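You operate a simulated robot arm through the tools that you are given. There is no shell and no other tool.

You are at the controls of a simulated robot arm. One attempt, no reset.

Task
Run 0.4 litres of water from the hose into the drum.
Fine: yellow lever shut again, nozzle back in its sleeve on the board.

The check looks at the end state, three seconds after you hand in, the way a careful person would. Anything else that was tipped, shoved, dropped, spilled or broken makes it a failure.

Robot
A 7-joint arm with a two-finger parallel gripper, fixed in place. Base frame: the origin is at the foot of the arm, x ahead of it, y to its left, z up. Units: mm, degrees, N and s.
Its first joint turns from -166.0 to 166.0 degrees. Payload 4.4 kg.
The tool frame sits at the grasp point between the pads (the TCP): z along the fingers, y along the line on which they close. The tips reach 23 mm beyond it. Largest opening 94 mm; finger width 38, thickness 10; the body of the gripper, 54 by 96 mm, starts 39 mm behind the TCP.
Orientation is told as [roll, pitch, yaw] about the base's x, y, z axes, in that order, counted from this pose: with the fingers straight down and closing along the base's y, the tool's x points along the base's -x, its y along +y and its z along -z.

Tools
- The arm moves only by the tool move_arm. Its argument "plan" is one flat list of numbers, 7 for each row, row after row: the finger opening in m, from 0 to 0.094, then the shift along the tool's x, y, z in m, then the turn, a rotation vector about the tool's x, y, z in degrees. In form: [gripper, tx, ty, tz, rx, ry, rz, gripper, tx, ty, tz, rx, ry, rz, ...]. A call has 1 to 20 rows; each row is the pose to reach, as a shift and turn from the pose commanded when the call began, along the tool's axes at that moment. Rows are played at 5 a second. More than 50 mm and 8.6 degrees between two rows, or a gripper value outside its range, and nothing of the call is played. Where a pose cannot be reached the arm comes as near as it can. A force on the tool above 40 N (or 10 N above the force at the start of the call, whichever is more), or a blocked arm, ends the call early, and 0.2 s more pass. Each finger travels about 72 mm/s and halts on what it meets, pressing with about 29 N; the grip force reading is that of the motor and also rises with nothing between the fingers. The clock runs only during rows and for 0.2 s after the last one: add rows that repeat a pose to give the fingers time. The reply holds the time, the measured pose of the TCP, the force on the tool along the base axes, the opening and the grip force, in the units named above and with some noise, with the torque about the TCP (base axes, N m) and any sound that the robot's microphone picked up.
- Cameras (640 x 400 px; columns grow to the right, rows downward): "scene" is fixed at [49.2, 651.8, 1584.4]; the picture's right is [-0.24, -0.97, 0.00], its down [-0.39, 0.09, -0.92] and it looks along [0.89, -0.22, -0.40] (base axes); focal length 366 px, centre (320, 200). "wrist" rides on the gripper at [86, 16, -75] in the tool frame; the picture's right is [-0.18, 0.98, 0.00], its down [-0.58, -0.11, -0.81] and it looks along [-0.79, -0.15, 0.59] (tool axes); focal length 243 px, centre (320, 200). There is no depth. A picture from a camera that has moved, and an enlarged one, comes with that camera's place and axes in the base frame and with its lens.
- capture(camera): a new picture of that camera. It takes no simulated time.
- enlarge(camera, box): a new picture of the part [left, top, right, bottom] of that camera's present view, enlarged. It takes no simulated time.
- sign_off(): hands the job in; it is judged then, once.

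Nothing tells you positions but the pictures and the camera data. Unless the task says otherwise, let go and move clear before handing in.

The tools are called after "Emit:" by a JSON object that holds its "name" and its "arguments". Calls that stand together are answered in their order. move_arm: Moves the arm, as the interface text tells. Its arguments: {"type":"object","properties":{"plan":{"type":"array","items":{"type":"number"}}},"required":["plan"]} The other tools are called the same way: capture (camera) takes a picture; enlarge (camera, box) takes an enlarged picture of a part of a camera's view; sign_off () hands the job in.

At the start:

```text
t: 0.0
tcp_pos: [654.9, 376.0, 1419.7]
tool_rot: [-0.1, -0.1, 0.0]
contact_force: [-0.3, 0.1, -0.5]
moment: [0.01, 0.01, 0.02]
finger_gap: 93.7
grip_force: 0.0
```

scene: 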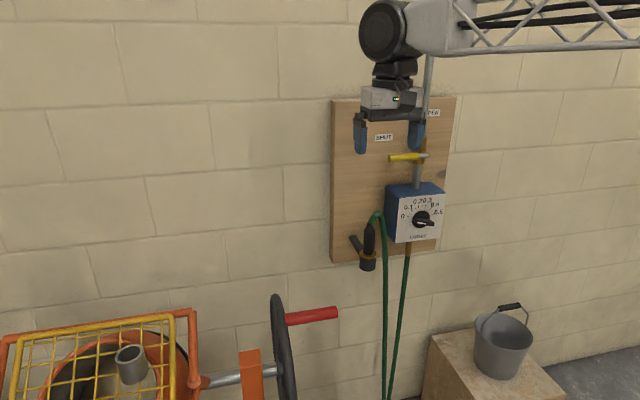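
wrist: 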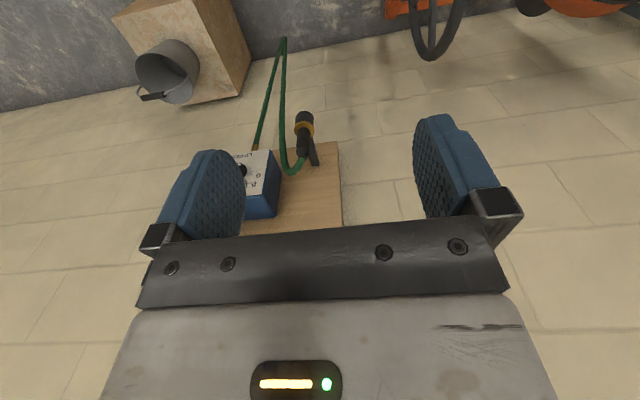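

I see a board on the wall with a yellow lever, a dial box, and a nozzle hanging in a sleeve. A mixer drum with a yellow grille is at left and a bucket at right. I'll take closer looks before moving.

Emit:
{"name": "enlarge", "arguments": {"camera": "scene", "box": [320, 80, 480, 180]}}

Emit:
{"name": "enlarge", "arguments": {"camera": "scene", "box": [320, 170, 480, 280]}}

Emit:
{"name": "enlarge", "arguments": {"camera": "scene", "box": [0, 280, 350, 400]}}

Emit:
{"name": "enlarge", "arguments": {"camera": "wrist", "box": [220, 90, 360, 240]}}

```text
4.00 times, centred on (400, 130) of scene
camera zoom: at [49.2, 651.8, 1584.4], right [-0.24, -0.97, 0.0], down [-0.39, 0.09, -0.92], along [0.89, -0.22, -0.4], focal length 1462 px, centre (0, 480)
```

zoom: 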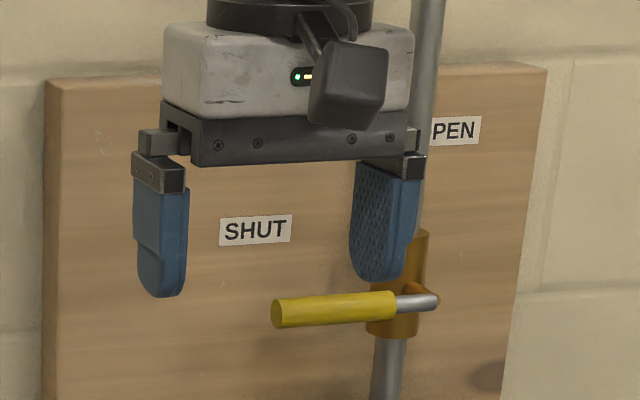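

```text
3.64 times, centred on (400, 225) of scene
camera zoom: at [49.2, 651.8, 1584.4], right [-0.24, -0.97, 0.0], down [-0.39, 0.09, -0.92], along [0.89, -0.22, -0.4], focal length 1329 px, centre (29, 109)
```

zoom: 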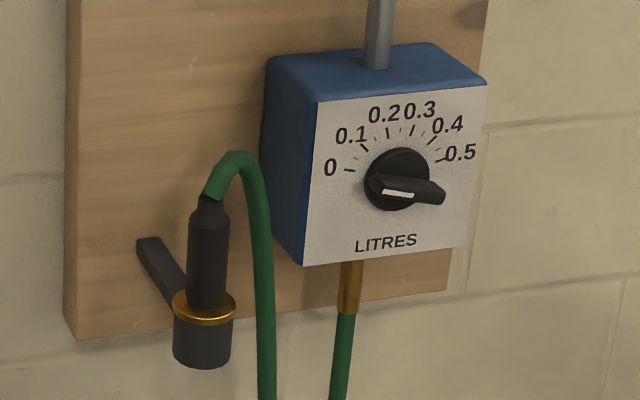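

```text
1.83 times, centred on (175, 340) of scene
camera zoom: at [49.2, 651.8, 1584.4], right [-0.24, -0.97, 0.0], down [-0.39, 0.09, -0.92], along [0.89, -0.22, -0.4], focal length 668 px, centre (585, -56)
```

zoom: 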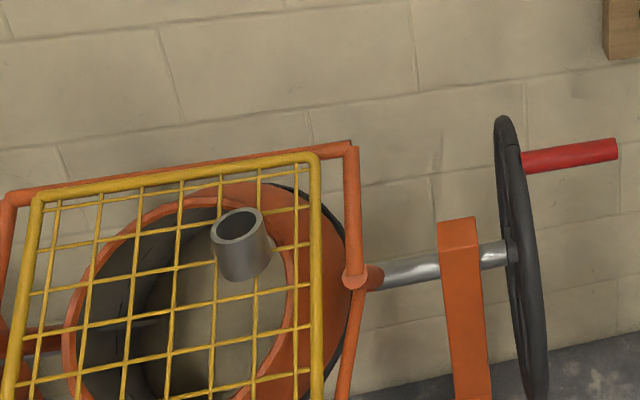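

```text
2.67 times, centred on (290, 165) of wrist
camera zoom: at [568.6, 393.1, 1493.9], right [0.18, 0.98, 0.0], down [0.58, -0.11, 0.81], along [0.79, -0.15, -0.59], focal length 647 px, centre (400, 293)
```

zoom: 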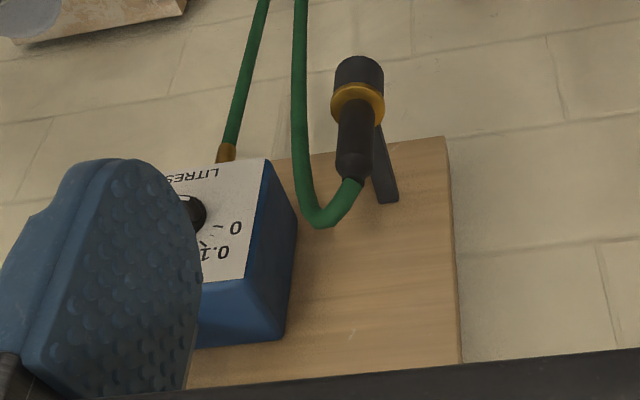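

The nozzle neck triangulates to about (914, 291, 1102), and the board face to x≈1100. I'll turn the wrist so its camera looks towards the drum and then take more views.

Emit:
{"name": "move_arm", "arguments": {"plan": [0.094, 0, 0, 0, 0, 0, -8.5, 0.094, 0, 0, 0, 0, 0, -17, 0.094, 0, 0, 0, 0, 0, -25.5, 0.094, 0, 0, 0, 0, 0, -34, 0.094, 0, 0, 0, 0, 0, -42.5, 0.094, 0, 0, 0, 0, 0, -51, 0.094, 0, 0, 0, 0, 0, -59.5, 0.094, 0, 0, 0, 0, 0, -68, 0.094, 0, 0, 0, 0, 0, -76.5, 0.094, 0, 0, 0, 0, 0, -85, 0.094, 0, 0, 0, 0, 0, -90]}}

Emit:
{"name": "capture", "arguments": {"camera": "wrist"}}

Emit:
{"name": "capture", "arguments": {"camera": "scene"}}

```text
t: 2.4
tcp_pos: [654.0, 378.0, 1420.6]
tool_rot: [-0.1, 0.0, 90.1]
contact_force: [-0.4, 0.1, 0.8]
moment: [0.0, 0.01, -0.02]
finger_gap: 94.1
grip_force: 0.0
```

```text
taken
camera wrist: at [638.7, 290.9, 1494.2], right [-0.98, 0.18, 0.0], down [0.11, 0.58, 0.81], along [0.15, 0.79, -0.59], focal length 243 px, centre (320, 200)
```

wrist: 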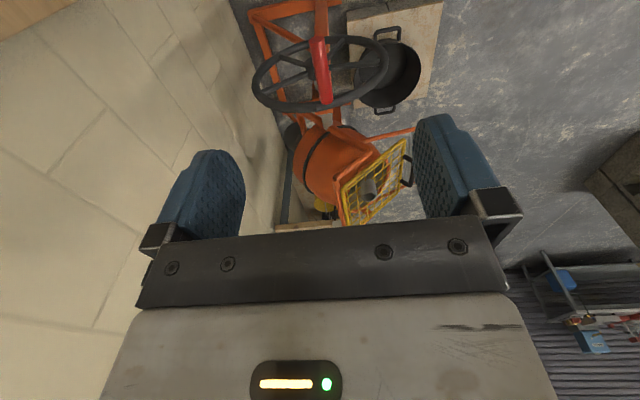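

```text
taken
```

scene: 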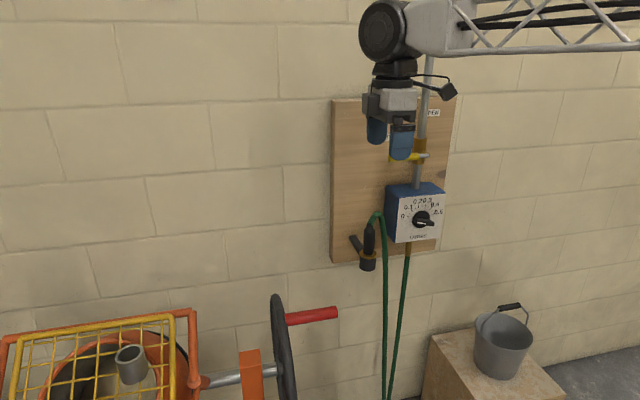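

The wrist now sees the mixer, its handwheel, and a black tub on a plank. I'll enlarge the drum.

Emit:
{"name": "enlarge", "arguments": {"camera": "wrist", "box": [270, 110, 430, 230]}}

Emit:
{"name": "enlarge", "arguments": {"camera": "wrist", "box": [230, 0, 450, 140]}}

Emit:
{"name": "enlarge", "arguments": {"camera": "scene", "box": [0, 300, 210, 400]}}

```text
3.33 times, centred on (350, 170) of wrist
camera zoom: at [638.7, 290.9, 1494.2], right [-0.98, 0.18, 0.0], down [0.11, 0.58, 0.81], along [0.15, 0.79, -0.59], focal length 809 px, centre (220, 300)
```

zoom: 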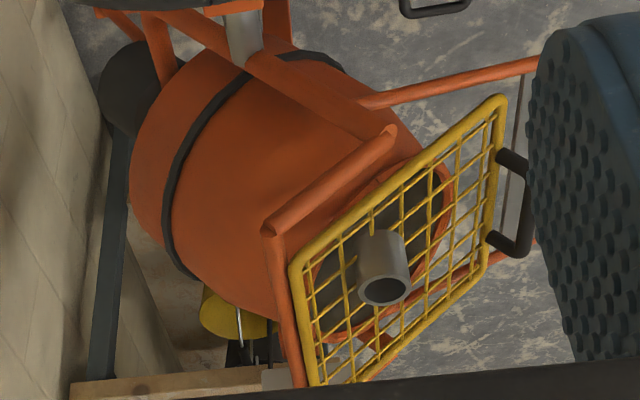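

```text
2.86 times, centred on (340, 70) of wrist
camera zoom: at [638.7, 290.9, 1494.2], right [-0.98, 0.18, 0.0], down [0.11, 0.58, 0.81], along [0.15, 0.79, -0.59], focal length 693 px, centre (263, 571)
```

zoom: 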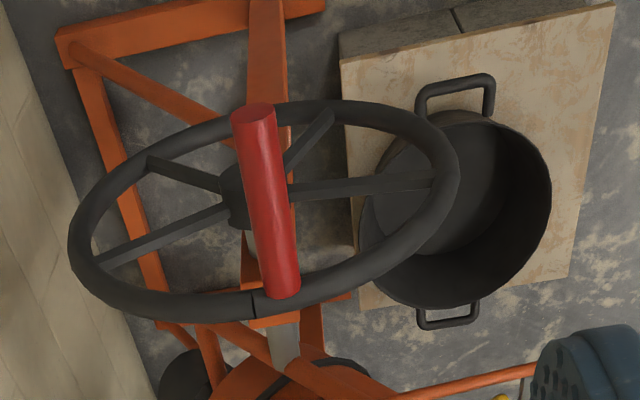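

```text
3.05 times, centred on (105, 350) of scene
camera zoom: at [49.2, 651.8, 1584.4], right [-0.24, -0.97, 0.0], down [-0.39, 0.09, -0.92], along [0.89, -0.22, -0.4], focal length 1114 px, centre (975, -257)
```

zoom: 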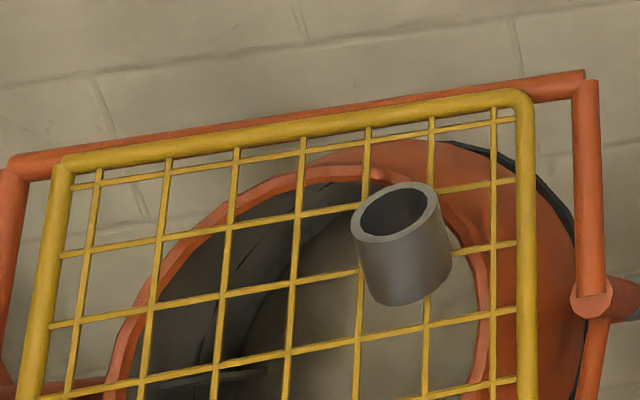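

The tube on the grille is vertical, with its top at about (603, 860, 1074). Next I'll turn the wrist another 90°, then pitch the fingers forward so the camera sits above the gripper.

Emit:
{"name": "move_arm", "arguments": {"plan": [0.094, 0, 0, 0, 0, 0, -8.5, 0.094, 0, 0, 0, 0, 0, -17, 0.094, 0, 0, 0, 0, 0, -25.5, 0.094, 0, 0, 0, 0, 0, -34, 0.094, 0, 0, 0, 0, 0, -42.5, 0.094, 0, 0, 0, 0, 0, -51, 0.094, 0, 0, 0, 0, 0, -59.5, 0.094, 0, 0, 0, 0, 0, -68, 0.094, 0, 0, 0, 0, 0, -76.5, 0.094, 0, 0, 0, 0, 0, -85, 0.094, 0, 0, 0, 0, 0, -90]}}

Emit:
{"name": "capture", "arguments": {"camera": "scene"}}

```text
t: 4.8
tcp_pos: [656.1, 376.1, 1420.1]
tool_rot: [-0.1, 0.0, -179.9]
contact_force: [0.2, 0.4, -1.2]
moment: [0.02, 0.01, 0.01]
finger_gap: 93.9
grip_force: 0.1
```

```text
taken
```

scene: 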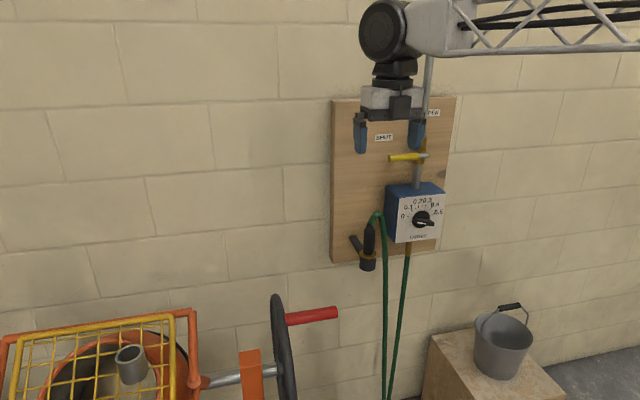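

Yaw 180 is reached. Now I'll pitch the fingers forward toward the board.

Emit:
{"name": "move_arm", "arguments": {"plan": [0.094, 0, 0, 0, 0, 8.5, 0, 0.094, 0, 0, 0, 0, 17, 0, 0.094, 0, 0, 0, 0, 25.5, 0, 0.094, 0, 0, 0, 0, 34, 0, 0.094, 0, 0, 0, 0, 42.5, 0, 0.094, 0, 0, 0, 0, 51, 0, 0.094, 0, 0, 0, 0, 59.5, 0, 0.094, 0, 0, 0, 0, 68, 0, 0.094, 0, 0, 0, 0, 76.5, 0, 0.094, 0, 0, 0, 0, 85, 0, 0.094, 0, 0, 0, 0, 90, 0]}}

Emit:
{"name": "capture", "arguments": {"camera": "scene"}}

Emit:
{"name": "capture", "arguments": {"camera": "wrist"}}

```text
t: 7.2
tcp_pos: [654.7, 375.3, 1418.6]
tool_rot: [-170.4, 89.9, 9.5]
contact_force: [-0.3, 0.0, -1.4]
moment: [0.04, 0.01, 0.0]
finger_gap: 93.6
grip_force: 0.0
```

```text
taken
```

scene: 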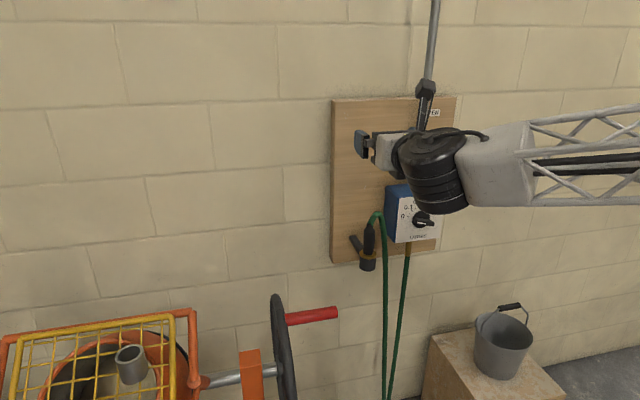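

```text
taken
camera wrist: at [580.8, 360.6, 1505.2], right [0.0, -0.98, -0.18], down [-0.81, 0.11, -0.58], along [0.59, 0.15, -0.79], focal length 243 px, centre (320, 200)
```

wrist: 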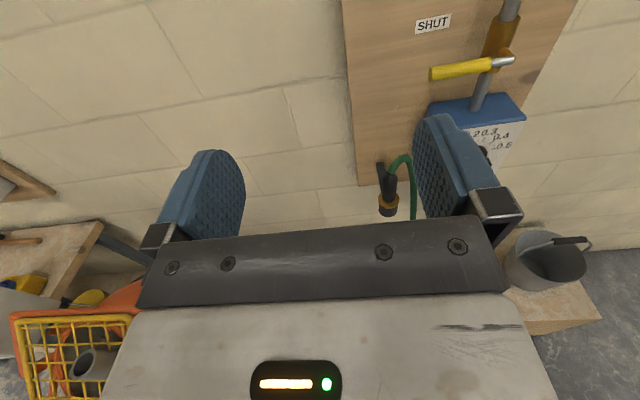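

This works: tool x is up, tool y points to −y, and tool z points to +x. I'll enlarge to measure the nozzle, lever and dial.

Emit:
{"name": "enlarge", "arguments": {"camera": "wrist", "box": [340, 140, 440, 230]}}

Emit:
{"name": "enlarge", "arguments": {"camera": "wrist", "box": [410, 0, 550, 190]}}

```text
4.44 times, centred on (390, 185) of wrist
camera zoom: at [580.8, 360.6, 1505.2], right [0.0, -0.98, -0.18], down [-0.81, 0.11, -0.58], along [0.59, 0.15, -0.79], focal length 1078 px, centre (9, 267)
```

zoom: 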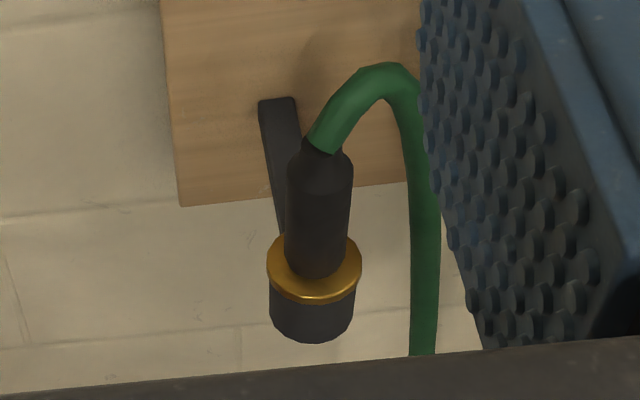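

```text
2.11 times, centred on (480, 95) of wrist
camera zoom: at [580.8, 360.6, 1505.2], right [0.0, -0.98, -0.18], down [-0.81, 0.11, -0.58], along [0.59, 0.15, -0.79], focal length 511 px, centre (-17, 421)
```

zoom: 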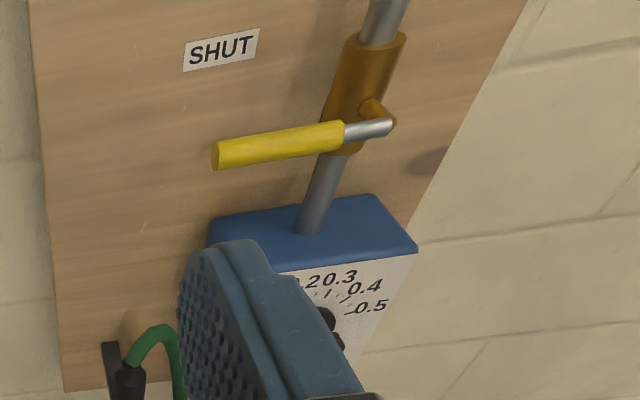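

The lever pivots at about (990, 91, 1274), its tip points to +y at about (995, 213, 1270), and OPEN looks like straight up. Next I'll move so the dial is visible between the fingers.

Emit:
{"name": "move_arm", "arguments": {"plan": [0.094, -0.0115, 0.0375, -0.009, 0, 0, 0, 0.094, -0.023, 0.075, -0.018, 0, 0, 0, 0.094, -0.0345, 0.1125, -0.027, 0, 0, 0, 0.094, -0.046, 0.15, -0.036, 0, 0, 0, 0.094, -0.0575, 0.1875, -0.045, 0, 0, 0, 0.094, -0.069, 0.226, -0.055, 0, 0, 0, 0.094, -0.069, 0.226, -0.055, 0, 0, 0]}}

Emit:
{"name": "capture", "arguments": {"camera": "wrist"}}

Emit:
{"name": "capture", "arguments": {"camera": "scene"}}

```text
t: 8.8
tcp_pos: [599.9, 152.3, 1350.3]
tool_rot: [-25.4, 90.0, 154.6]
contact_force: [0.3, 0.4, 0.5]
moment: [0.01, -0.02, 0.01]
finger_gap: 94.0
grip_force: 0.1
```

```text
taken
camera wrist: at [525.1, 137.2, 1437.1], right [0.0, -0.98, -0.18], down [-0.81, 0.11, -0.58], along [0.59, 0.15, -0.79], focal length 243 px, centre (320, 200)
```

wrist: 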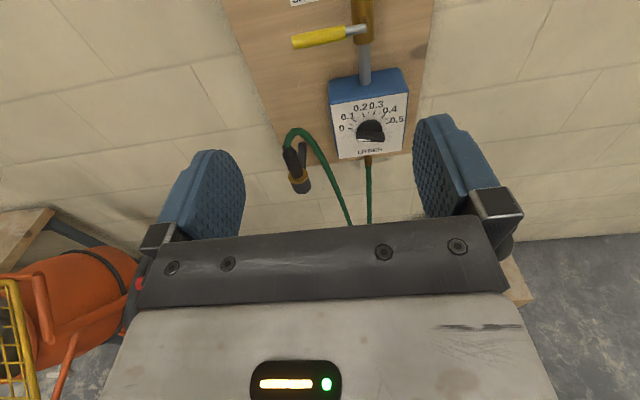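

```text
taken
```

scene: 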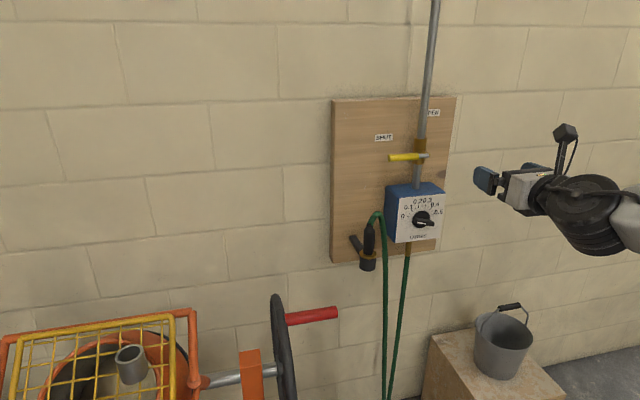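

Emit:
{"name": "enlarge", "arguments": {"camera": "wrist", "box": [320, 70, 420, 170]}}

Emit:
{"name": "enlarge", "arguments": {"camera": "scene", "box": [380, 180, 450, 245]}}

Emit:
{"name": "enlarge", "arguments": {"camera": "wrist", "box": [250, 110, 380, 230]}}

Emit:
{"name": "enlarge", "arguments": {"camera": "scene", "box": [370, 90, 460, 180]}}

```text
4.00 times, centred on (370, 120) of wrist
camera zoom: at [525.1, 137.2, 1437.1], right [0.0, -0.98, -0.18], down [-0.81, 0.11, -0.58], along [0.59, 0.15, -0.79], focal length 970 px, centre (120, 520)
```

zoom: 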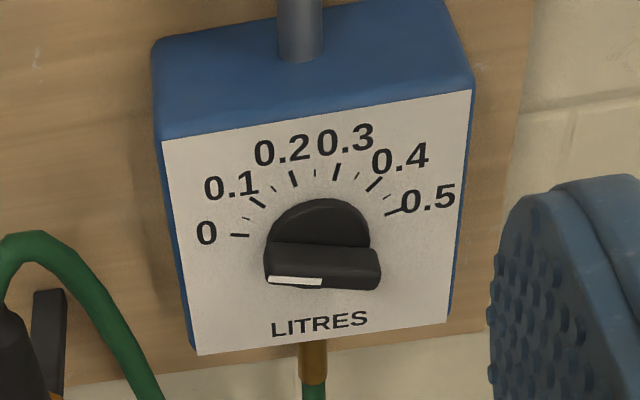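

```text
6.15 times, centred on (415, 212) of scene
camera zoom: at [49.2, 651.8, 1584.4], right [-0.24, -0.97, 0.0], down [-0.39, 0.09, -0.92], along [0.89, -0.22, -0.4], focal length 2249 px, centre (-265, 123)
```

zoom: 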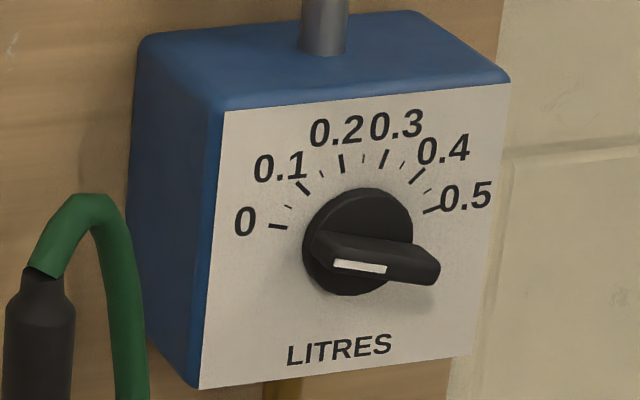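

```text
3.33 times, centred on (315, 170) of wrist
camera zoom: at [525.1, 137.2, 1437.1], right [0.0, -0.98, -0.18], down [-0.81, 0.11, -0.58], along [0.59, 0.15, -0.79], focal length 809 px, centre (337, 300)
```

zoom: 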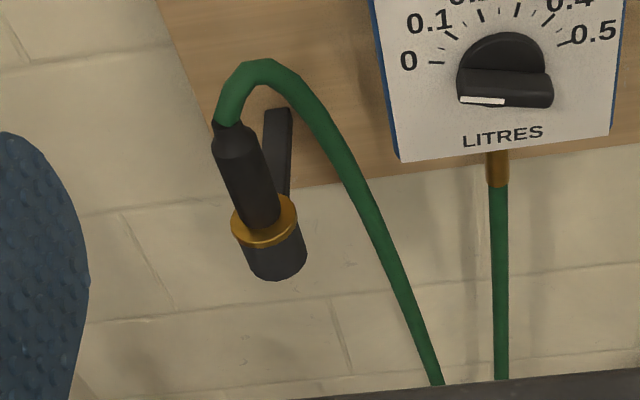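

```text
4.44 times, centred on (415, 135) of scene
camera zoom: at [49.2, 651.8, 1584.4], right [-0.24, -0.97, 0.0], down [-0.39, 0.09, -0.92], along [0.89, -0.22, -0.4], focal length 1624 px, centre (-102, 489)
```

zoom: 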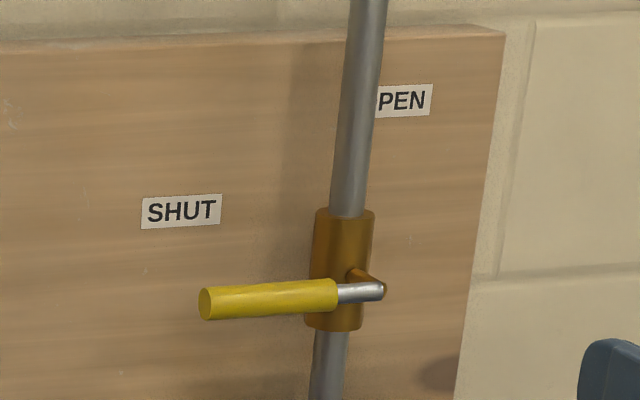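

The dial currently points at 0. Its scale runs clockwise at 30° per 0.1 L, with the knob axis at about (960–1000, 85, 1056). I'll roll the gripper −75° to line it up across the knob's wing, and check that this turn is reachable.

Emit:
{"name": "move_arm", "arguments": {"plan": [0.094, 0, 0, 0, 0, 0, -8.5, 0.094, 0, 0, 0, 0, 0, -17, 0.094, 0, 0, 0, 0, 0, -25.5, 0.094, 0, 0, 0, 0, 0, -34, 0.094, 0, 0, 0, 0, 0, -42.5, 0.094, 0, 0, 0, 0, 0, -51, 0.094, 0, 0, 0, 0, 0, -59.5, 0.094, 0, 0, 0, 0, 0, -68, 0.094, 0, 0, 0, 0, 0, -75, 0.094, 0, 0, 0, 0, 0, -75]}}

Emit:
{"name": "capture", "arguments": {"camera": "wrist"}}

```text
t: 11.0
tcp_pos: [601.3, 150.3, 1351.3]
tool_rot: [90.0, 14.9, -90.0]
contact_force: [-0.1, -0.5, 0.0]
moment: [0.03, -0.04, 0.0]
finger_gap: 94.1
grip_force: 0.0
```

```text
taken
camera wrist: at [525.3, 230.0, 1388.3], right [0.0, -0.43, 0.9], down [-0.81, -0.53, -0.26], along [0.59, -0.73, -0.35], focal length 243 px, centre (320, 200)
```

wrist: 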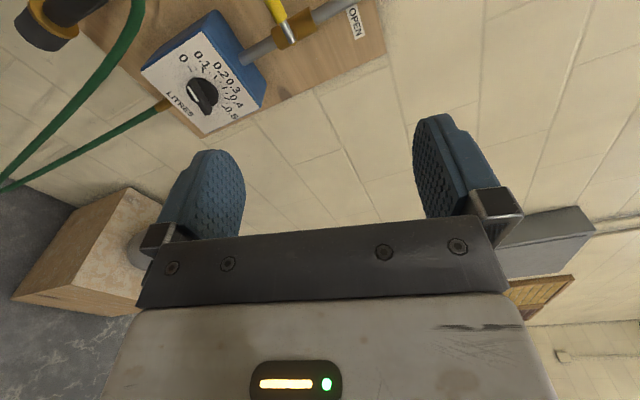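

The roll is reachable. I'll move to a standoff in front of the dial at about (850, 86, 1056).

Emit:
{"name": "move_arm", "arguments": {"plan": [0.094, -0.0138, -0.0267, 0.025, 0, 0, 0, 0.094, -0.0276, -0.0535, 0.05, 0, 0, 0, 0.094, -0.0414, -0.0802, 0.075, 0, 0, 0, 0.094, -0.0552, -0.107, 0.1, 0, 0, 0, 0.094, -0.069, -0.1337, 0.125, 0, 0, 0, 0.094, -0.0828, -0.1604, 0.15, 0, 0, 0, 0.094, -0.0966, -0.1872, 0.175, 0, 0, 0, 0.094, -0.1104, -0.2139, 0.2, 0, 0, 0, 0.094, -0.1242, -0.2407, 0.225, 0, 0, 0, 0.094, -0.138, -0.2674, 0.25, 0, 0, 0, 0.094, -0.138, -0.2674, 0.25, 0, 0, 0]}}

Emit:
{"name": "capture", "arguments": {"camera": "wrist"}}

Emit:
{"name": "capture", "arguments": {"camera": "scene"}}

```text
t: 13.4
tcp_pos: [851.5, 89.0, 1056.6]
tool_rot: [89.9, 15.0, -90.5]
contact_force: [0.0, 0.1, 1.0]
moment: [-0.04, -0.02, -0.02]
finger_gap: 94.1
grip_force: 0.0
```

```text
taken
camera wrist: at [777.8, 169.5, 1093.6], right [0.0, -0.43, 0.9], down [-0.81, -0.53, -0.25], along [0.58, -0.73, -0.35], focal length 243 px, centre (320, 200)
```

wrist: 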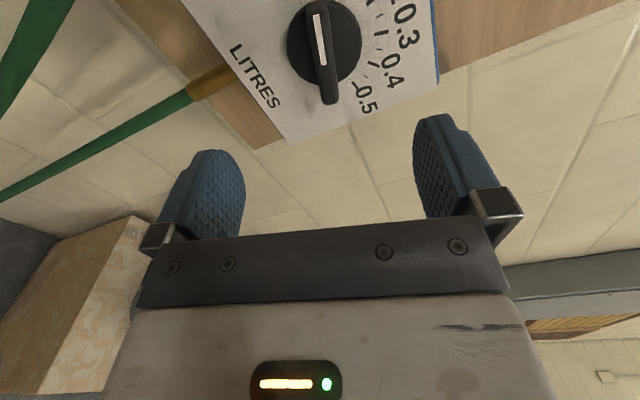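

```text
taken
```

scene: 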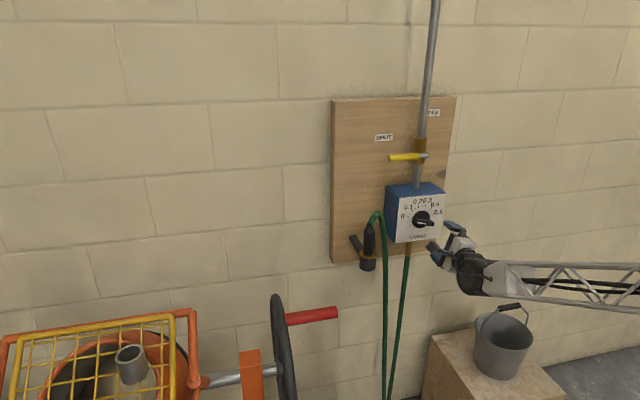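

Emit:
{"name": "enlarge", "arguments": {"camera": "wrist", "box": [260, 0, 440, 120]}}

Emit:
{"name": "enlarge", "arguments": {"camera": "scene", "box": [380, 170, 500, 300]}}

```text
3.33 times, centred on (350, 60) of wrist
camera zoom: at [777.8, 169.5, 1093.6], right [0.0, -0.43, 0.9], down [-0.81, -0.53, -0.25], along [0.58, -0.73, -0.35], focal length 809 px, centre (220, 667)
```

zoom: 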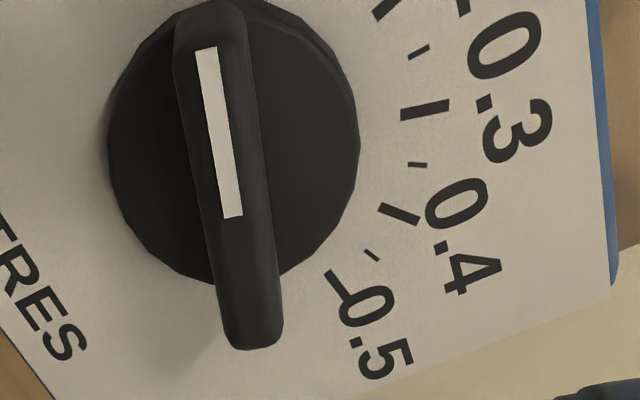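

```text
3.08 times, centred on (440, 235) of scene
camera zoom: at [49.2, 651.8, 1584.4], right [-0.24, -0.97, 0.0], down [-0.39, 0.09, -0.92], along [0.89, -0.22, -0.4], focal length 1124 px, centre (-49, 92)
```

zoom: 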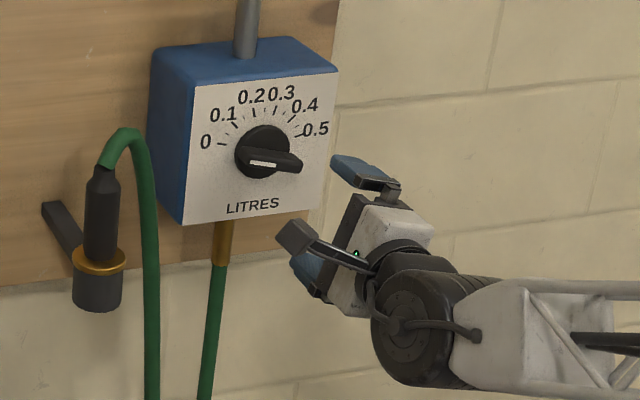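

Measured in the tool frame, the knob axis is within about 4 mm of the TCP line and the wing is aligned with the gripper. I'll nudge sideways 3.5 mm and advance 100 mm so the fingertips straddle the wing.

Emit:
{"name": "move_arm", "arguments": {"plan": [0.094, 0, 0.0035, 0.02, 0, 0, 0, 0.094, 0, 0.0035, 0.04, 0, 0, 0, 0.094, 0, 0.0035, 0.06, 0, 0, 0, 0.094, 0, 0.0035, 0.08, 0, 0, 0, 0.094, 0, 0.0035, 0.09, 0, 0, 0, 0.094, 0, 0.0035, 0.1, 0, 0, 0, 0.094, 0, 0.0035, 0.1, 0, 0, 0]}}

Emit:
{"name": "capture", "arguments": {"camera": "wrist"}}

Emit:
{"name": "enlarge", "arguments": {"camera": "scene", "box": [380, 170, 500, 300]}}

```text
t: 15.0
tcp_pos: [928.2, 88.9, 1060.9]
tool_rot: [89.9, 15.1, -90.7]
contact_force: [0.9, 0.7, 1.1]
moment: [0.0, 0.05, -0.01]
finger_gap: 94.0
grip_force: 0.0
out of reach, approached as far as the arm can: row 3, 4, 5, 6, 7
```

```text
taken
camera wrist: at [855.4, 169.2, 1098.9], right [0.0, -0.43, 0.9], down [-0.81, -0.52, -0.25], along [0.58, -0.73, -0.35], focal length 243 px, centre (320, 200)
```

wrist: 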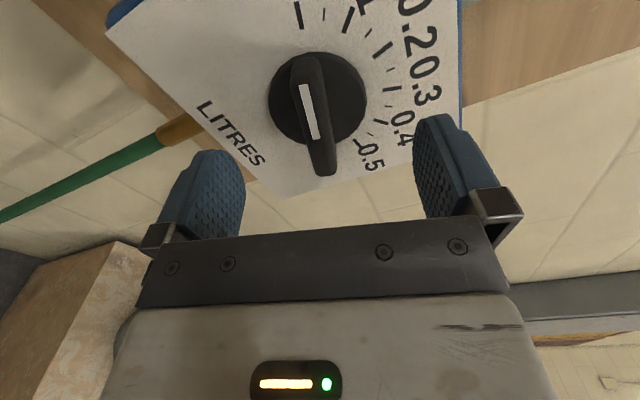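

```text
3.08 times, centred on (440, 235) of scene
camera zoom: at [49.2, 651.8, 1584.4], right [-0.24, -0.97, 0.0], down [-0.39, 0.09, -0.92], along [0.89, -0.22, -0.4], focal length 1124 px, centre (-49, 92)
```

zoom: 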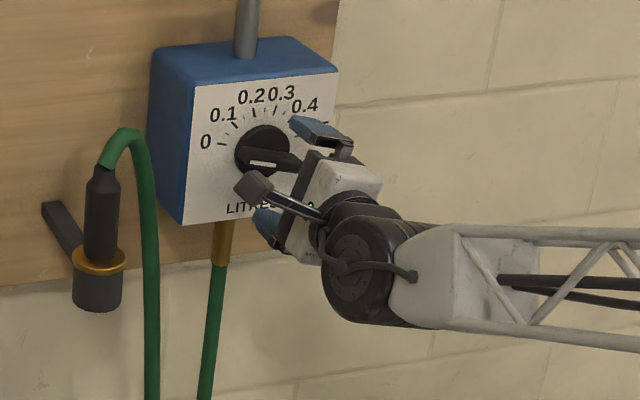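

The arm stopped about 30 mm short of the knob because that point is out of reach in this posture. I'll look at the arm's shape before choosing another approach angle.

Emit:
{"name": "capture", "arguments": {"camera": "scene"}}

Emit:
{"name": "enlarge", "arguments": {"camera": "scene", "box": [400, 180, 640, 400]}}

```text
taken
```

scene: 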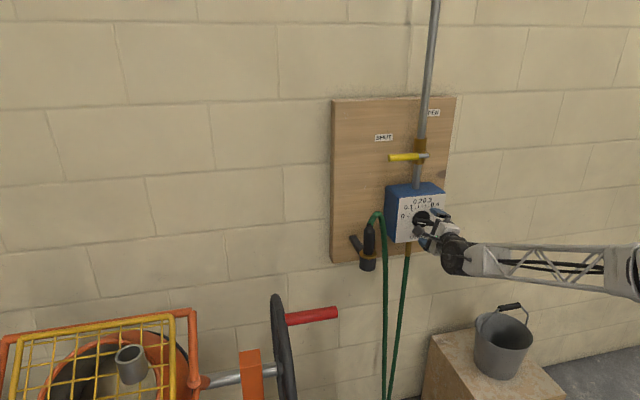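

```text
1.82 times, centred on (520, 290) of scene
camera zoom: at [49.2, 651.8, 1584.4], right [-0.24, -0.97, 0.0], down [-0.39, 0.09, -0.92], along [0.89, -0.22, -0.4], focal length 664 px, centre (-44, 36)
```

zoom: 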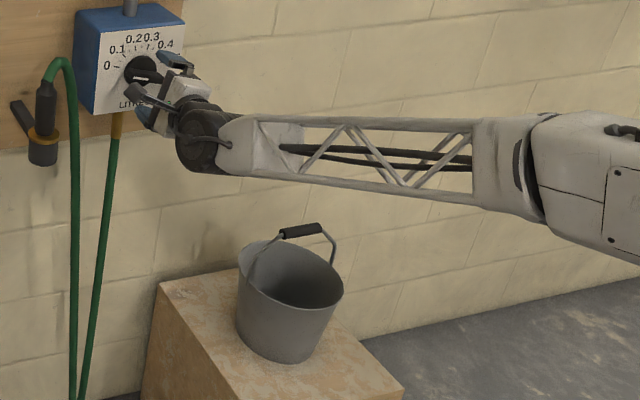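

The arm looks almost straight out, so tilt should change the reach. I'll back off, tilt the fingers 20° down, and test how far forward it goes.

Emit:
{"name": "move_arm", "arguments": {"plan": [0.094, 0, 0, -0.03, 0, 0, 0, 0.094, 0, 0, -0.06, 6.76, -1.81, 0, 0.094, 0, 0, -0.06, 13.5, -3.6, 0, 0.094, 0, 0, -0.06, 19.3, -5.18, 0, 0.094, 0, 0, -0.04, 19.3, -5.18, 0, 0.094, 0, 0, -0.02, 19.3, -5.18, 0, 0.094, 0, 0, -0.01, 19.3, -5.18, 0, 0.094, 0, 0, -0.01, 19.3, -5.18, 0]}}

```text
t: 16.8
tcp_pos: [918.3, 86.8, 1059.1]
tool_rot: [69.4, 14.1, -95.1]
contact_force: [0.1, -0.5, -0.7]
moment: [0.01, 0.01, -0.02]
finger_gap: 94.0
grip_force: 0.0
```

Emit:
{"name": "move_arm", "arguments": {"plan": [0.094, 0, 0, 0, 0, 0, 0, 0.094, 0.0024, 0.0089, 0.0188, 0, 0, 0, 0.094, 0.0032, 0.0113, 0.0244, 0, 0, 0, 0.094, 0.0032, 0.0113, 0.0244, 0, 0, 0]}}

Emit:
{"name": "capture", "arguments": {"camera": "wrist"}}

Emit:
{"name": "enlarge", "arguments": {"camera": "scene", "box": [380, 170, 500, 300]}}

```text
t: 17.8
tcp_pos: [943.7, 88.1, 1061.5]
tool_rot: [69.4, 14.0, -95.2]
contact_force: [-0.4, -0.3, 0.9]
moment: [-0.02, 0.01, -0.02]
finger_gap: 94.1
grip_force: 0.1
```

```text
taken
camera wrist: at [887.1, 168.3, 1121.3], right [0.31, -0.43, 0.85], down [-0.85, -0.53, 0.04], along [0.44, -0.73, -0.53], focal length 243 px, centre (320, 200)
```

wrist: 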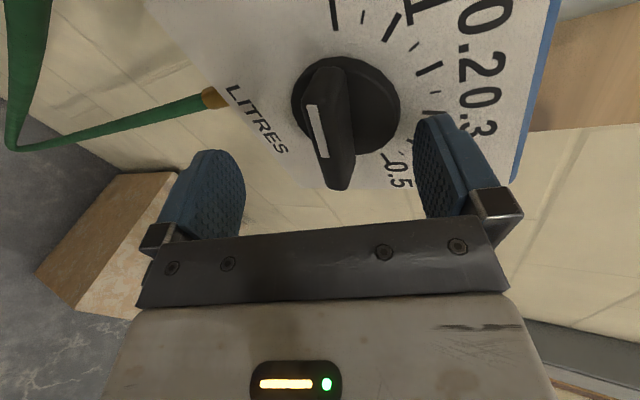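

```text
3.08 times, centred on (440, 235) of scene
camera zoom: at [49.2, 651.8, 1584.4], right [-0.24, -0.97, 0.0], down [-0.39, 0.09, -0.92], along [0.89, -0.22, -0.4], focal length 1124 px, centre (-49, 92)
```

zoom: 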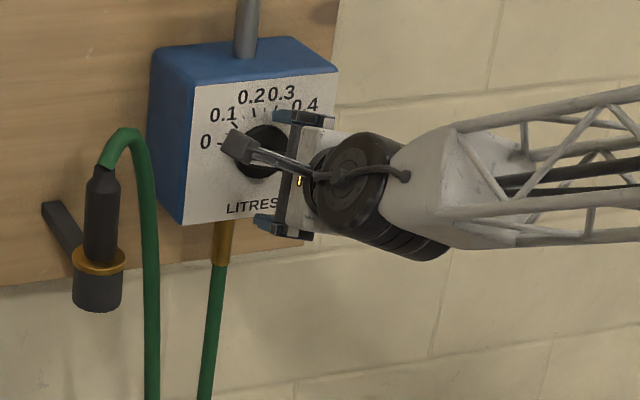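

Tilted down, the arm reaches further, so its shoulder must sit high. Before touching anything I'll back out and map the reach limits, which also matters for the drum tube.

Emit:
{"name": "move_arm", "arguments": {"plan": [0.094, -0.0041, -0.0154, -0.0438, 0, 0, 0, 0.094, -0.0082, -0.0308, -0.0877, 0, 0, 0, 0.094, -0.0124, -0.0463, -0.1316, 0, 0, 0, 0.094, 0.0242, -0.0211, -0.1439, 0, 0, 0, 0.094, 0.0608, 0.0042, -0.1562, 0, 0, 0, 0.094, 0.0974, 0.0294, -0.1685, 0, 0, 0, 0.094, 0.134, 0.0546, -0.1808, 0, 0, 0, 0.094, 0.1706, 0.0798, -0.1932, 0, 0, 0, 0.094, 0.2072, 0.1051, -0.2055, 0, 0, 0, 0.094, 0.2438, 0.1303, -0.2178, 0, 0, 0, 0.094, 0.2804, 0.1555, -0.2301, 0, 0, 0, 0.094, 0.317, 0.1808, -0.2424, 0, 0, 0, 0.094, 0.3535, 0.206, -0.2547, 0, 0, 0, 0.094, 0.3535, 0.206, -0.2547, 0, 0, 0]}}

```text
t: 20.8
tcp_pos: [805.2, 380.5, 1423.0]
tool_rot: [69.4, 14.1, -95.2]
contact_force: [-0.2, 0.5, 0.4]
moment: [0.0, -0.02, -0.01]
finger_gap: 93.9
grip_force: 0.0
```

Emit:
{"name": "move_arm", "arguments": {"plan": [0.094, 0, 0, 0, -6.76, 1.81, 0, 0.094, 0, 0, 0, -13.5, 3.6, 0, 0.094, 0, 0, 0, -19.3, 5.18, 0, 0.094, 0, 0, 0, -19.3, 5.18, 0]}}

Emit:
{"name": "move_arm", "arguments": {"plan": [0.094, 0, 0, 0, 0, 0, 8.5, 0.094, 0, 0, 0, 0, 0, 17, 0.094, 0, 0, 0, 0, 0, 25.5, 0.094, 0, 0, 0, 0, 0, 34, 0.094, 0, 0, 0, 0, 0, 42.5, 0.094, 0, 0, 0, 0, 0, 51, 0.094, 0, 0, 0, 0, 0, 59.5, 0.094, 0, 0, 0, 0, 0, 68, 0.094, 0, 0, 0, 0, 0, 75, 0.094, 0, 0, 0.04, 0, 0, 75, 0.094, 0, 0, 0.08, 0, 0, 75, 0.094, 0, 0, 0.12, 0, 0, 75, 0.094, 0, 0, 0.16, 0, 0, 75, 0.094, 0, 0, 0.2, 0, 0, 75, 0.094, 0, 0, 0.2, 0, 0, 75]}}

```text
t: 21.8
tcp_pos: [805.3, 378.2, 1421.2]
tool_rot: [90.0, 14.9, -90.1]
contact_force: [0.0, 1.1, 0.1]
moment: [-0.01, -0.03, 0.0]
finger_gap: 94.0
grip_force: 0.0
```

```text
t: 25.0
tcp_pos: [1004.9, 375.0, 1419.9]
tool_rot: [-80.9, 90.0, 99.1]
contact_force: [-1.1, -0.2, -0.8]
moment: [0.01, 0.02, 0.01]
finger_gap: 93.9
grip_force: 0.0
```

Emit:
{"name": "move_arm", "arguments": {"plan": [0.094, 0, 0, 0.015, 0, 0, 0, 0.094, 0, 0, 0.03, 0, 0, 0, 0.094, 0, 0, 0.045, 0, 0, 0, 0.094, 0, 0, 0.055, 0, 0, 0, 0.094, 0, 0, 0.055, 0, 0, 0]}}

Emit:
{"name": "capture", "arguments": {"camera": "scene"}}

```text
t: 26.2
tcp_pos: [1058.1, 375.4, 1420.5]
tool_rot: [135.4, 89.9, -44.6]
contact_force: [0.1, -0.1, -0.2]
moment: [-0.03, 0.01, 0.02]
finger_gap: 94.0
grip_force: 0.1
```

```text
taken
```

scene: 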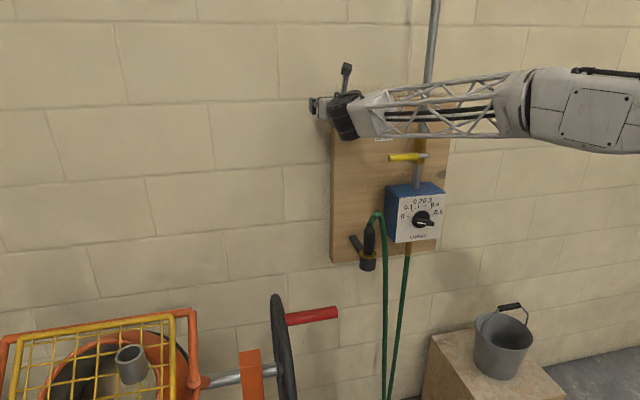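

High up the arm reaches (1058, 375, 1420) with horizontal fingers, so only the low positions need a downward tilt. I'll now check reach above the drum tube, turning the heading to 55° on the way.

Emit:
{"name": "move_arm", "arguments": {"plan": [0.094, 0, 0, -0.05, 0, 0, 0, 0.094, 0, 0, -0.1, 0, 0, 0, 0.094, 0, 0, -0.15, 0, 0, 0, 0.094, 0, 0, -0.2, 0, 0, 0, 0.094, 0, 0, -0.25, 0, 0, 0, 0.094, -0.011, -0.033, -0.276, 5, 0, 0, 0.094, -0.022, -0.067, -0.302, 10, 0, 0, 0.094, -0.033, -0.1, -0.329, 15, 0, 0, 0.094, -0.044, -0.133, -0.355, 20, 0, 0, 0.094, -0.055, -0.167, -0.381, 25, 0, 0, 0.094, -0.065, -0.2, -0.407, 30, 0, 0, 0.094, -0.076, -0.234, -0.433, 35, 0, 0, 0.094, -0.087, -0.267, -0.459, 40, 0, 0, 0.094, -0.098, -0.3, -0.486, 45, 0, 0, 0.094, -0.109, -0.334, -0.512, 50, 0, 0, 0.094, -0.12, -0.367, -0.538, 55, 0, 0, 0.094, -0.12, -0.367, -0.538, 55, 0, 0]}}

Emit:
{"name": "capture", "arguments": {"camera": "wrist"}}

Emit:
{"name": "capture", "arguments": {"camera": "scene"}}

```text
t: 29.8
tcp_pos: [518.2, 743.8, 1304.0]
tool_rot: [0.0, 90.0, -125.4]
contact_force: [0.8, -0.1, -0.9]
moment: [0.08, -0.03, -0.03]
finger_gap: 94.1
grip_force: 0.1
```

```text
taken
camera wrist: at [488.2, 674.2, 1391.1], right [0.8, -0.57, -0.18], down [-0.56, -0.59, -0.58], along [0.22, 0.57, -0.79], focal length 243 px, centre (320, 200)
```

wrist: 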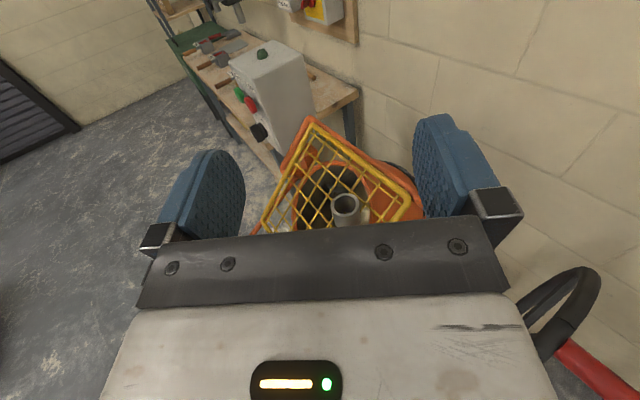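

```text
taken
```

scene: 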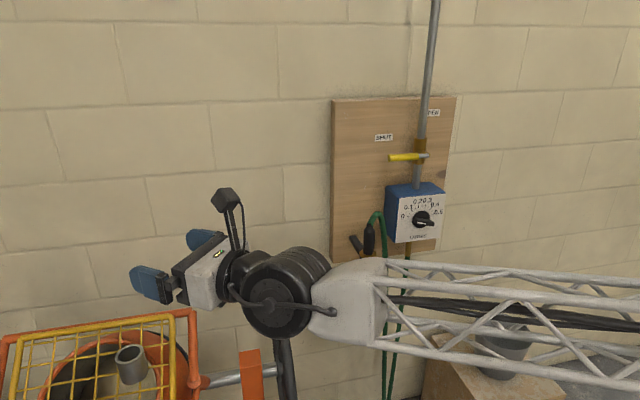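

Emit:
{"name": "enlarge", "arguments": {"camera": "wrist", "box": [260, 110, 430, 225]}}

```text
3.48 times, centred on (345, 168) of wrist
camera zoom: at [488.2, 674.2, 1391.1], right [0.8, -0.57, -0.18], down [-0.56, -0.59, -0.58], along [0.22, 0.57, -0.79], focal length 844 px, centre (233, 313)
```

zoom: 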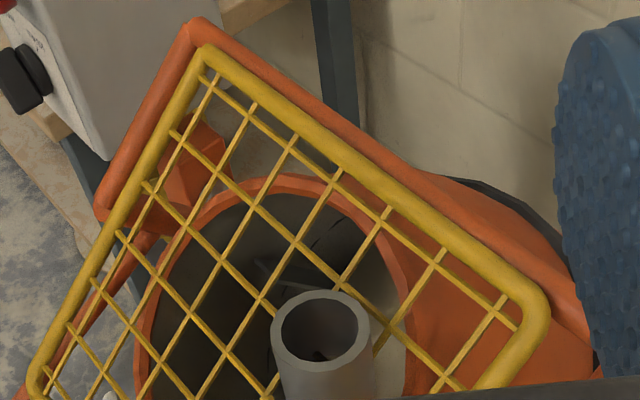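

The tube's top centre refines to about (600, 862, 1075), with an inner diameter of about 35 mm. I'll test reach there with the fingers pitched 35° down, staying above the tube.

Emit:
{"name": "move_arm", "arguments": {"plan": [0.094, 0, 0, 0, 0, -7, 0, 0.094, 0, 0, 0, 0, -14, 0, 0.094, 0, 0, 0, 0, -21, 0, 0.094, 0, 0, 0, 0, -28, 0, 0.094, 0, 0, 0, 0, -35, 0, 0.094, -0.033, 0, 0.029, 0, -35, 0, 0.094, -0.066, 0, 0.057, 0, -35, 0, 0.094, -0.098, -0.001, 0.086, 0, -35, 0, 0.094, -0.131, -0.001, 0.115, 0, -35, 0, 0.094, -0.154, -0.0015, 0.144, 0, -35, 0, 0.094, -0.154, -0.0015, 0.144, 0, -35, 0]}}

Emit:
{"name": "capture", "arguments": {"camera": "wrist"}}

Emit:
{"name": "capture", "arguments": {"camera": "scene"}}

```text
t: 32.2
tcp_pos: [602.6, 864.6, 1148.3]
tool_rot: [0.0, 55.0, -125.0]
contact_force: [0.1, 0.9, 0.4]
moment: [0.0, 0.0, -0.01]
finger_gap: 94.1
grip_force: 0.0
out of reach, approached as far as the arm can: row 4, 5
```

```text
taken
camera wrist: at [609.6, 846.4, 1261.6], right [0.74, -0.65, -0.15], down [-0.66, -0.75, -0.01], along [-0.1, 0.11, -0.99], focal length 243 px, centre (320, 200)
```

wrist: 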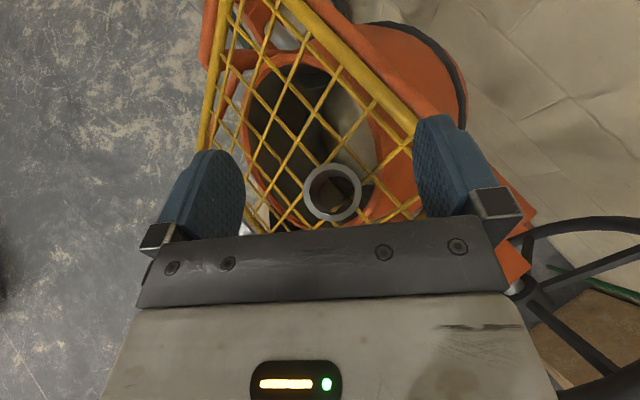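

```text
taken
```

scene: 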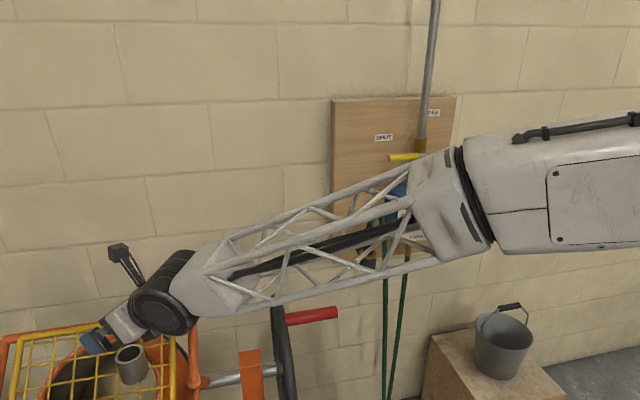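

The tube area is reachable at 35° down pitch. I'll check a little lower there and zoom in for a precise tube centre.

Emit:
{"name": "enlarge", "arguments": {"camera": "wrist", "box": [280, 140, 390, 230]}}

Emit:
{"name": "move_arm", "arguments": {"plan": [0.094, -0.0123, 0, 0.0086, 0, 0, 0, 0.094, -0.0246, 0, 0.0172, 0, 0, 0, 0.094, -0.0246, 0, 0.0172, 0, 0, 0]}}

Emit:
{"name": "capture", "arguments": {"camera": "wrist"}}

```text
4.44 times, centred on (335, 185) of wrist
camera zoom: at [609.6, 846.4, 1261.6], right [0.74, -0.65, -0.15], down [-0.66, -0.75, -0.01], along [-0.1, 0.11, -0.99], focal length 1078 px, centre (253, 267)
```

zoom: 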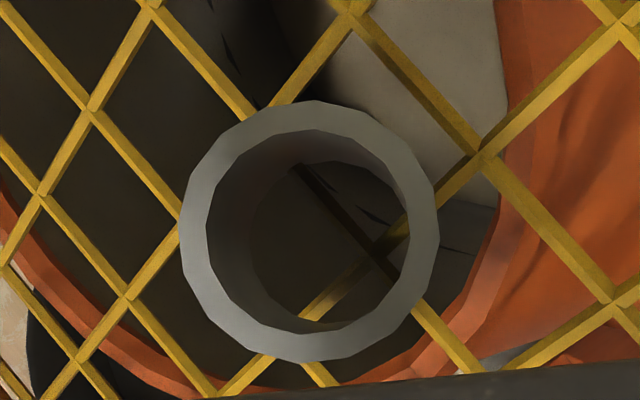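

```text
t: 33.0
tcp_pos: [602.6, 864.5, 1119.0]
tool_rot: [0.0, 54.9, -125.0]
contact_force: [-0.3, -0.9, -0.1]
moment: [0.01, 0.02, 0.0]
finger_gap: 93.9
grip_force: 0.0
```

```text
taken
camera wrist: at [608.4, 845.8, 1232.3], right [0.74, -0.65, -0.15], down [-0.66, -0.75, -0.01], along [-0.1, 0.11, -0.99], focal length 243 px, centre (320, 200)
```

wrist: 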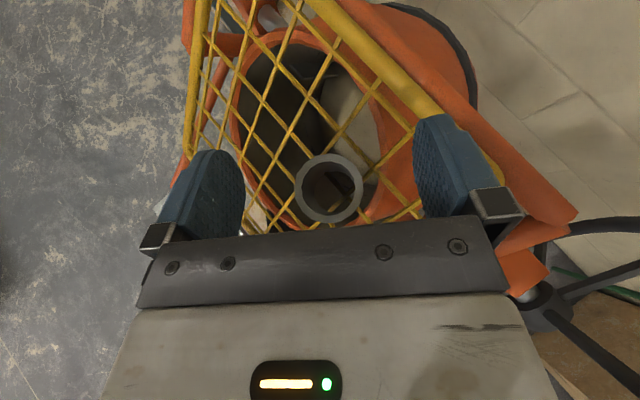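

The tube centre is (602, 865), rim at 1074.5, and reachable down to z≈1119. Next I'll swing over to the nozzle at a safe height, above the mixer's red handle at about (680, 460–570, 1020), to measure it up close.

Emit:
{"name": "move_arm", "arguments": {"plan": [0.094, 0.0328, 0, -0.023, 0, 0, 0, 0.094, 0.0655, 0, -0.0459, 0, 0, 0, 0.094, 0.047, 0.0336, -0.0724, -2.4, 0, 1.68, 0.094, 0.0286, 0.0672, -0.0989, -4.8, 0, 3.35, 0.094, 0.0101, 0.1008, -0.1253, -7.2, 0, 5.03, 0.094, -0.0083, 0.1344, -0.1518, -9.6, 0, 6.7, 0.094, -0.0268, 0.168, -0.1783, -12, 0, 8.4, 0.094, -0.0452, 0.2016, -0.2048, -14.4, 0, 10.1, 0.094, -0.0637, 0.2352, -0.2312, -16.7, 0, 11.7, 0.094, -0.0821, 0.2688, -0.2577, -19.1, 0, 13.4, 0.094, -0.1006, 0.3024, -0.2842, -21.5, 0, 15.1, 0.094, -0.119, 0.336, -0.3107, -23.9, 0, 16.8, 0.094, -0.1375, 0.3696, -0.3371, -26.3, 0, 18.4, 0.094, -0.1559, 0.4032, -0.3636, -28.7, 0, 20.1, 0.094, -0.1744, 0.4368, -0.3901, -31.1, 0, 21.8, 0.094, -0.1744, 0.4368, -0.3901, -31.1, 0, 21.8]}}

Emit:
{"name": "capture", "arguments": {"camera": "wrist"}}

Emit:
{"name": "capture", "arguments": {"camera": "scene"}}

```text
t: 36.4
tcp_pos: [717.6, 264.5, 1196.8]
tool_rot: [0.0, 55.1, -163.0]
contact_force: [-0.2, -1.3, -0.4]
moment: [0.03, 0.0, 0.02]
finger_gap: 93.8
grip_force: 0.1
```

```text
taken
camera wrist: at [711.8, 246.1, 1310.8], right [0.19, -0.97, -0.15], down [-0.98, -0.19, -0.01], along [-0.01, 0.15, -0.99], focal length 243 px, centre (320, 200)
```

wrist: 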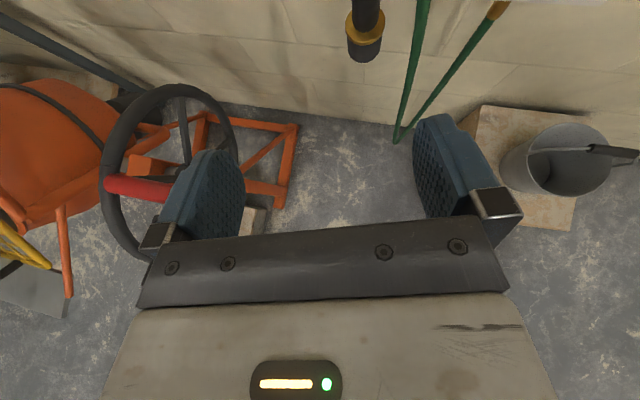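

```text
taken
```

scene: 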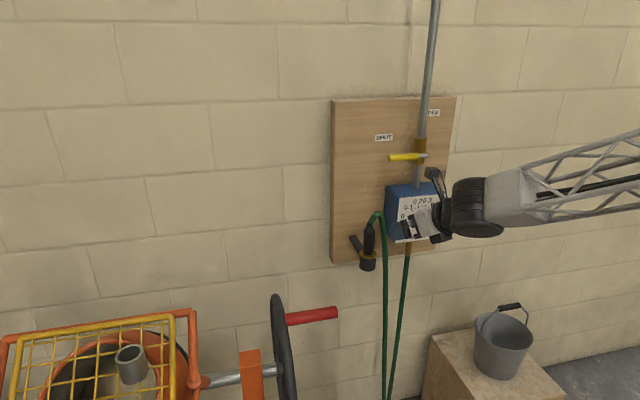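

Emit:
{"name": "move_arm", "arguments": {"plan": [0.094, 0, 0, 0, 0, 7, 0, 0.094, 0, 0, 0, 0, 14, 0, 0.094, 0, 0, 0, 0, 21, 0, 0.094, 0, 0, 0, 0, 28, 0, 0.094, 0, 0, 0, 0, 35, 0, 0.094, 0, 0, 0, 0, 35, 0]}}

Emit:
{"name": "capture", "arguments": {"camera": "wrist"}}

```text
t: 38.0
tcp_pos: [736.3, 274.8, 1141.5]
tool_rot: [5.5, 85.8, -157.5]
contact_force: [-0.2, -0.6, 1.5]
moment: [-0.04, 0.01, 0.0]
finger_gap: 94.2
grip_force: 0.0
out of reach, approached as far as the arm can: row 1, 2, 4
stopped in row 6: the arm was blocked; the commanded pose is now the measured one
```

```text
taken
camera wrist: at [676.0, 241.3, 1234.1], right [0.28, -0.94, -0.18], down [-0.84, -0.15, -0.52], along [0.47, 0.29, -0.83], focal length 243 px, centre (320, 200)
```

wrist: 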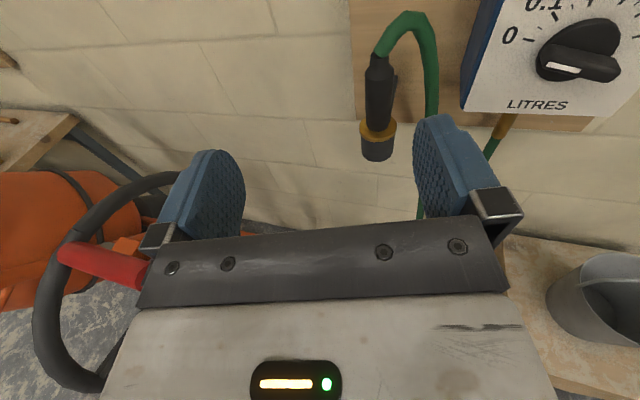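

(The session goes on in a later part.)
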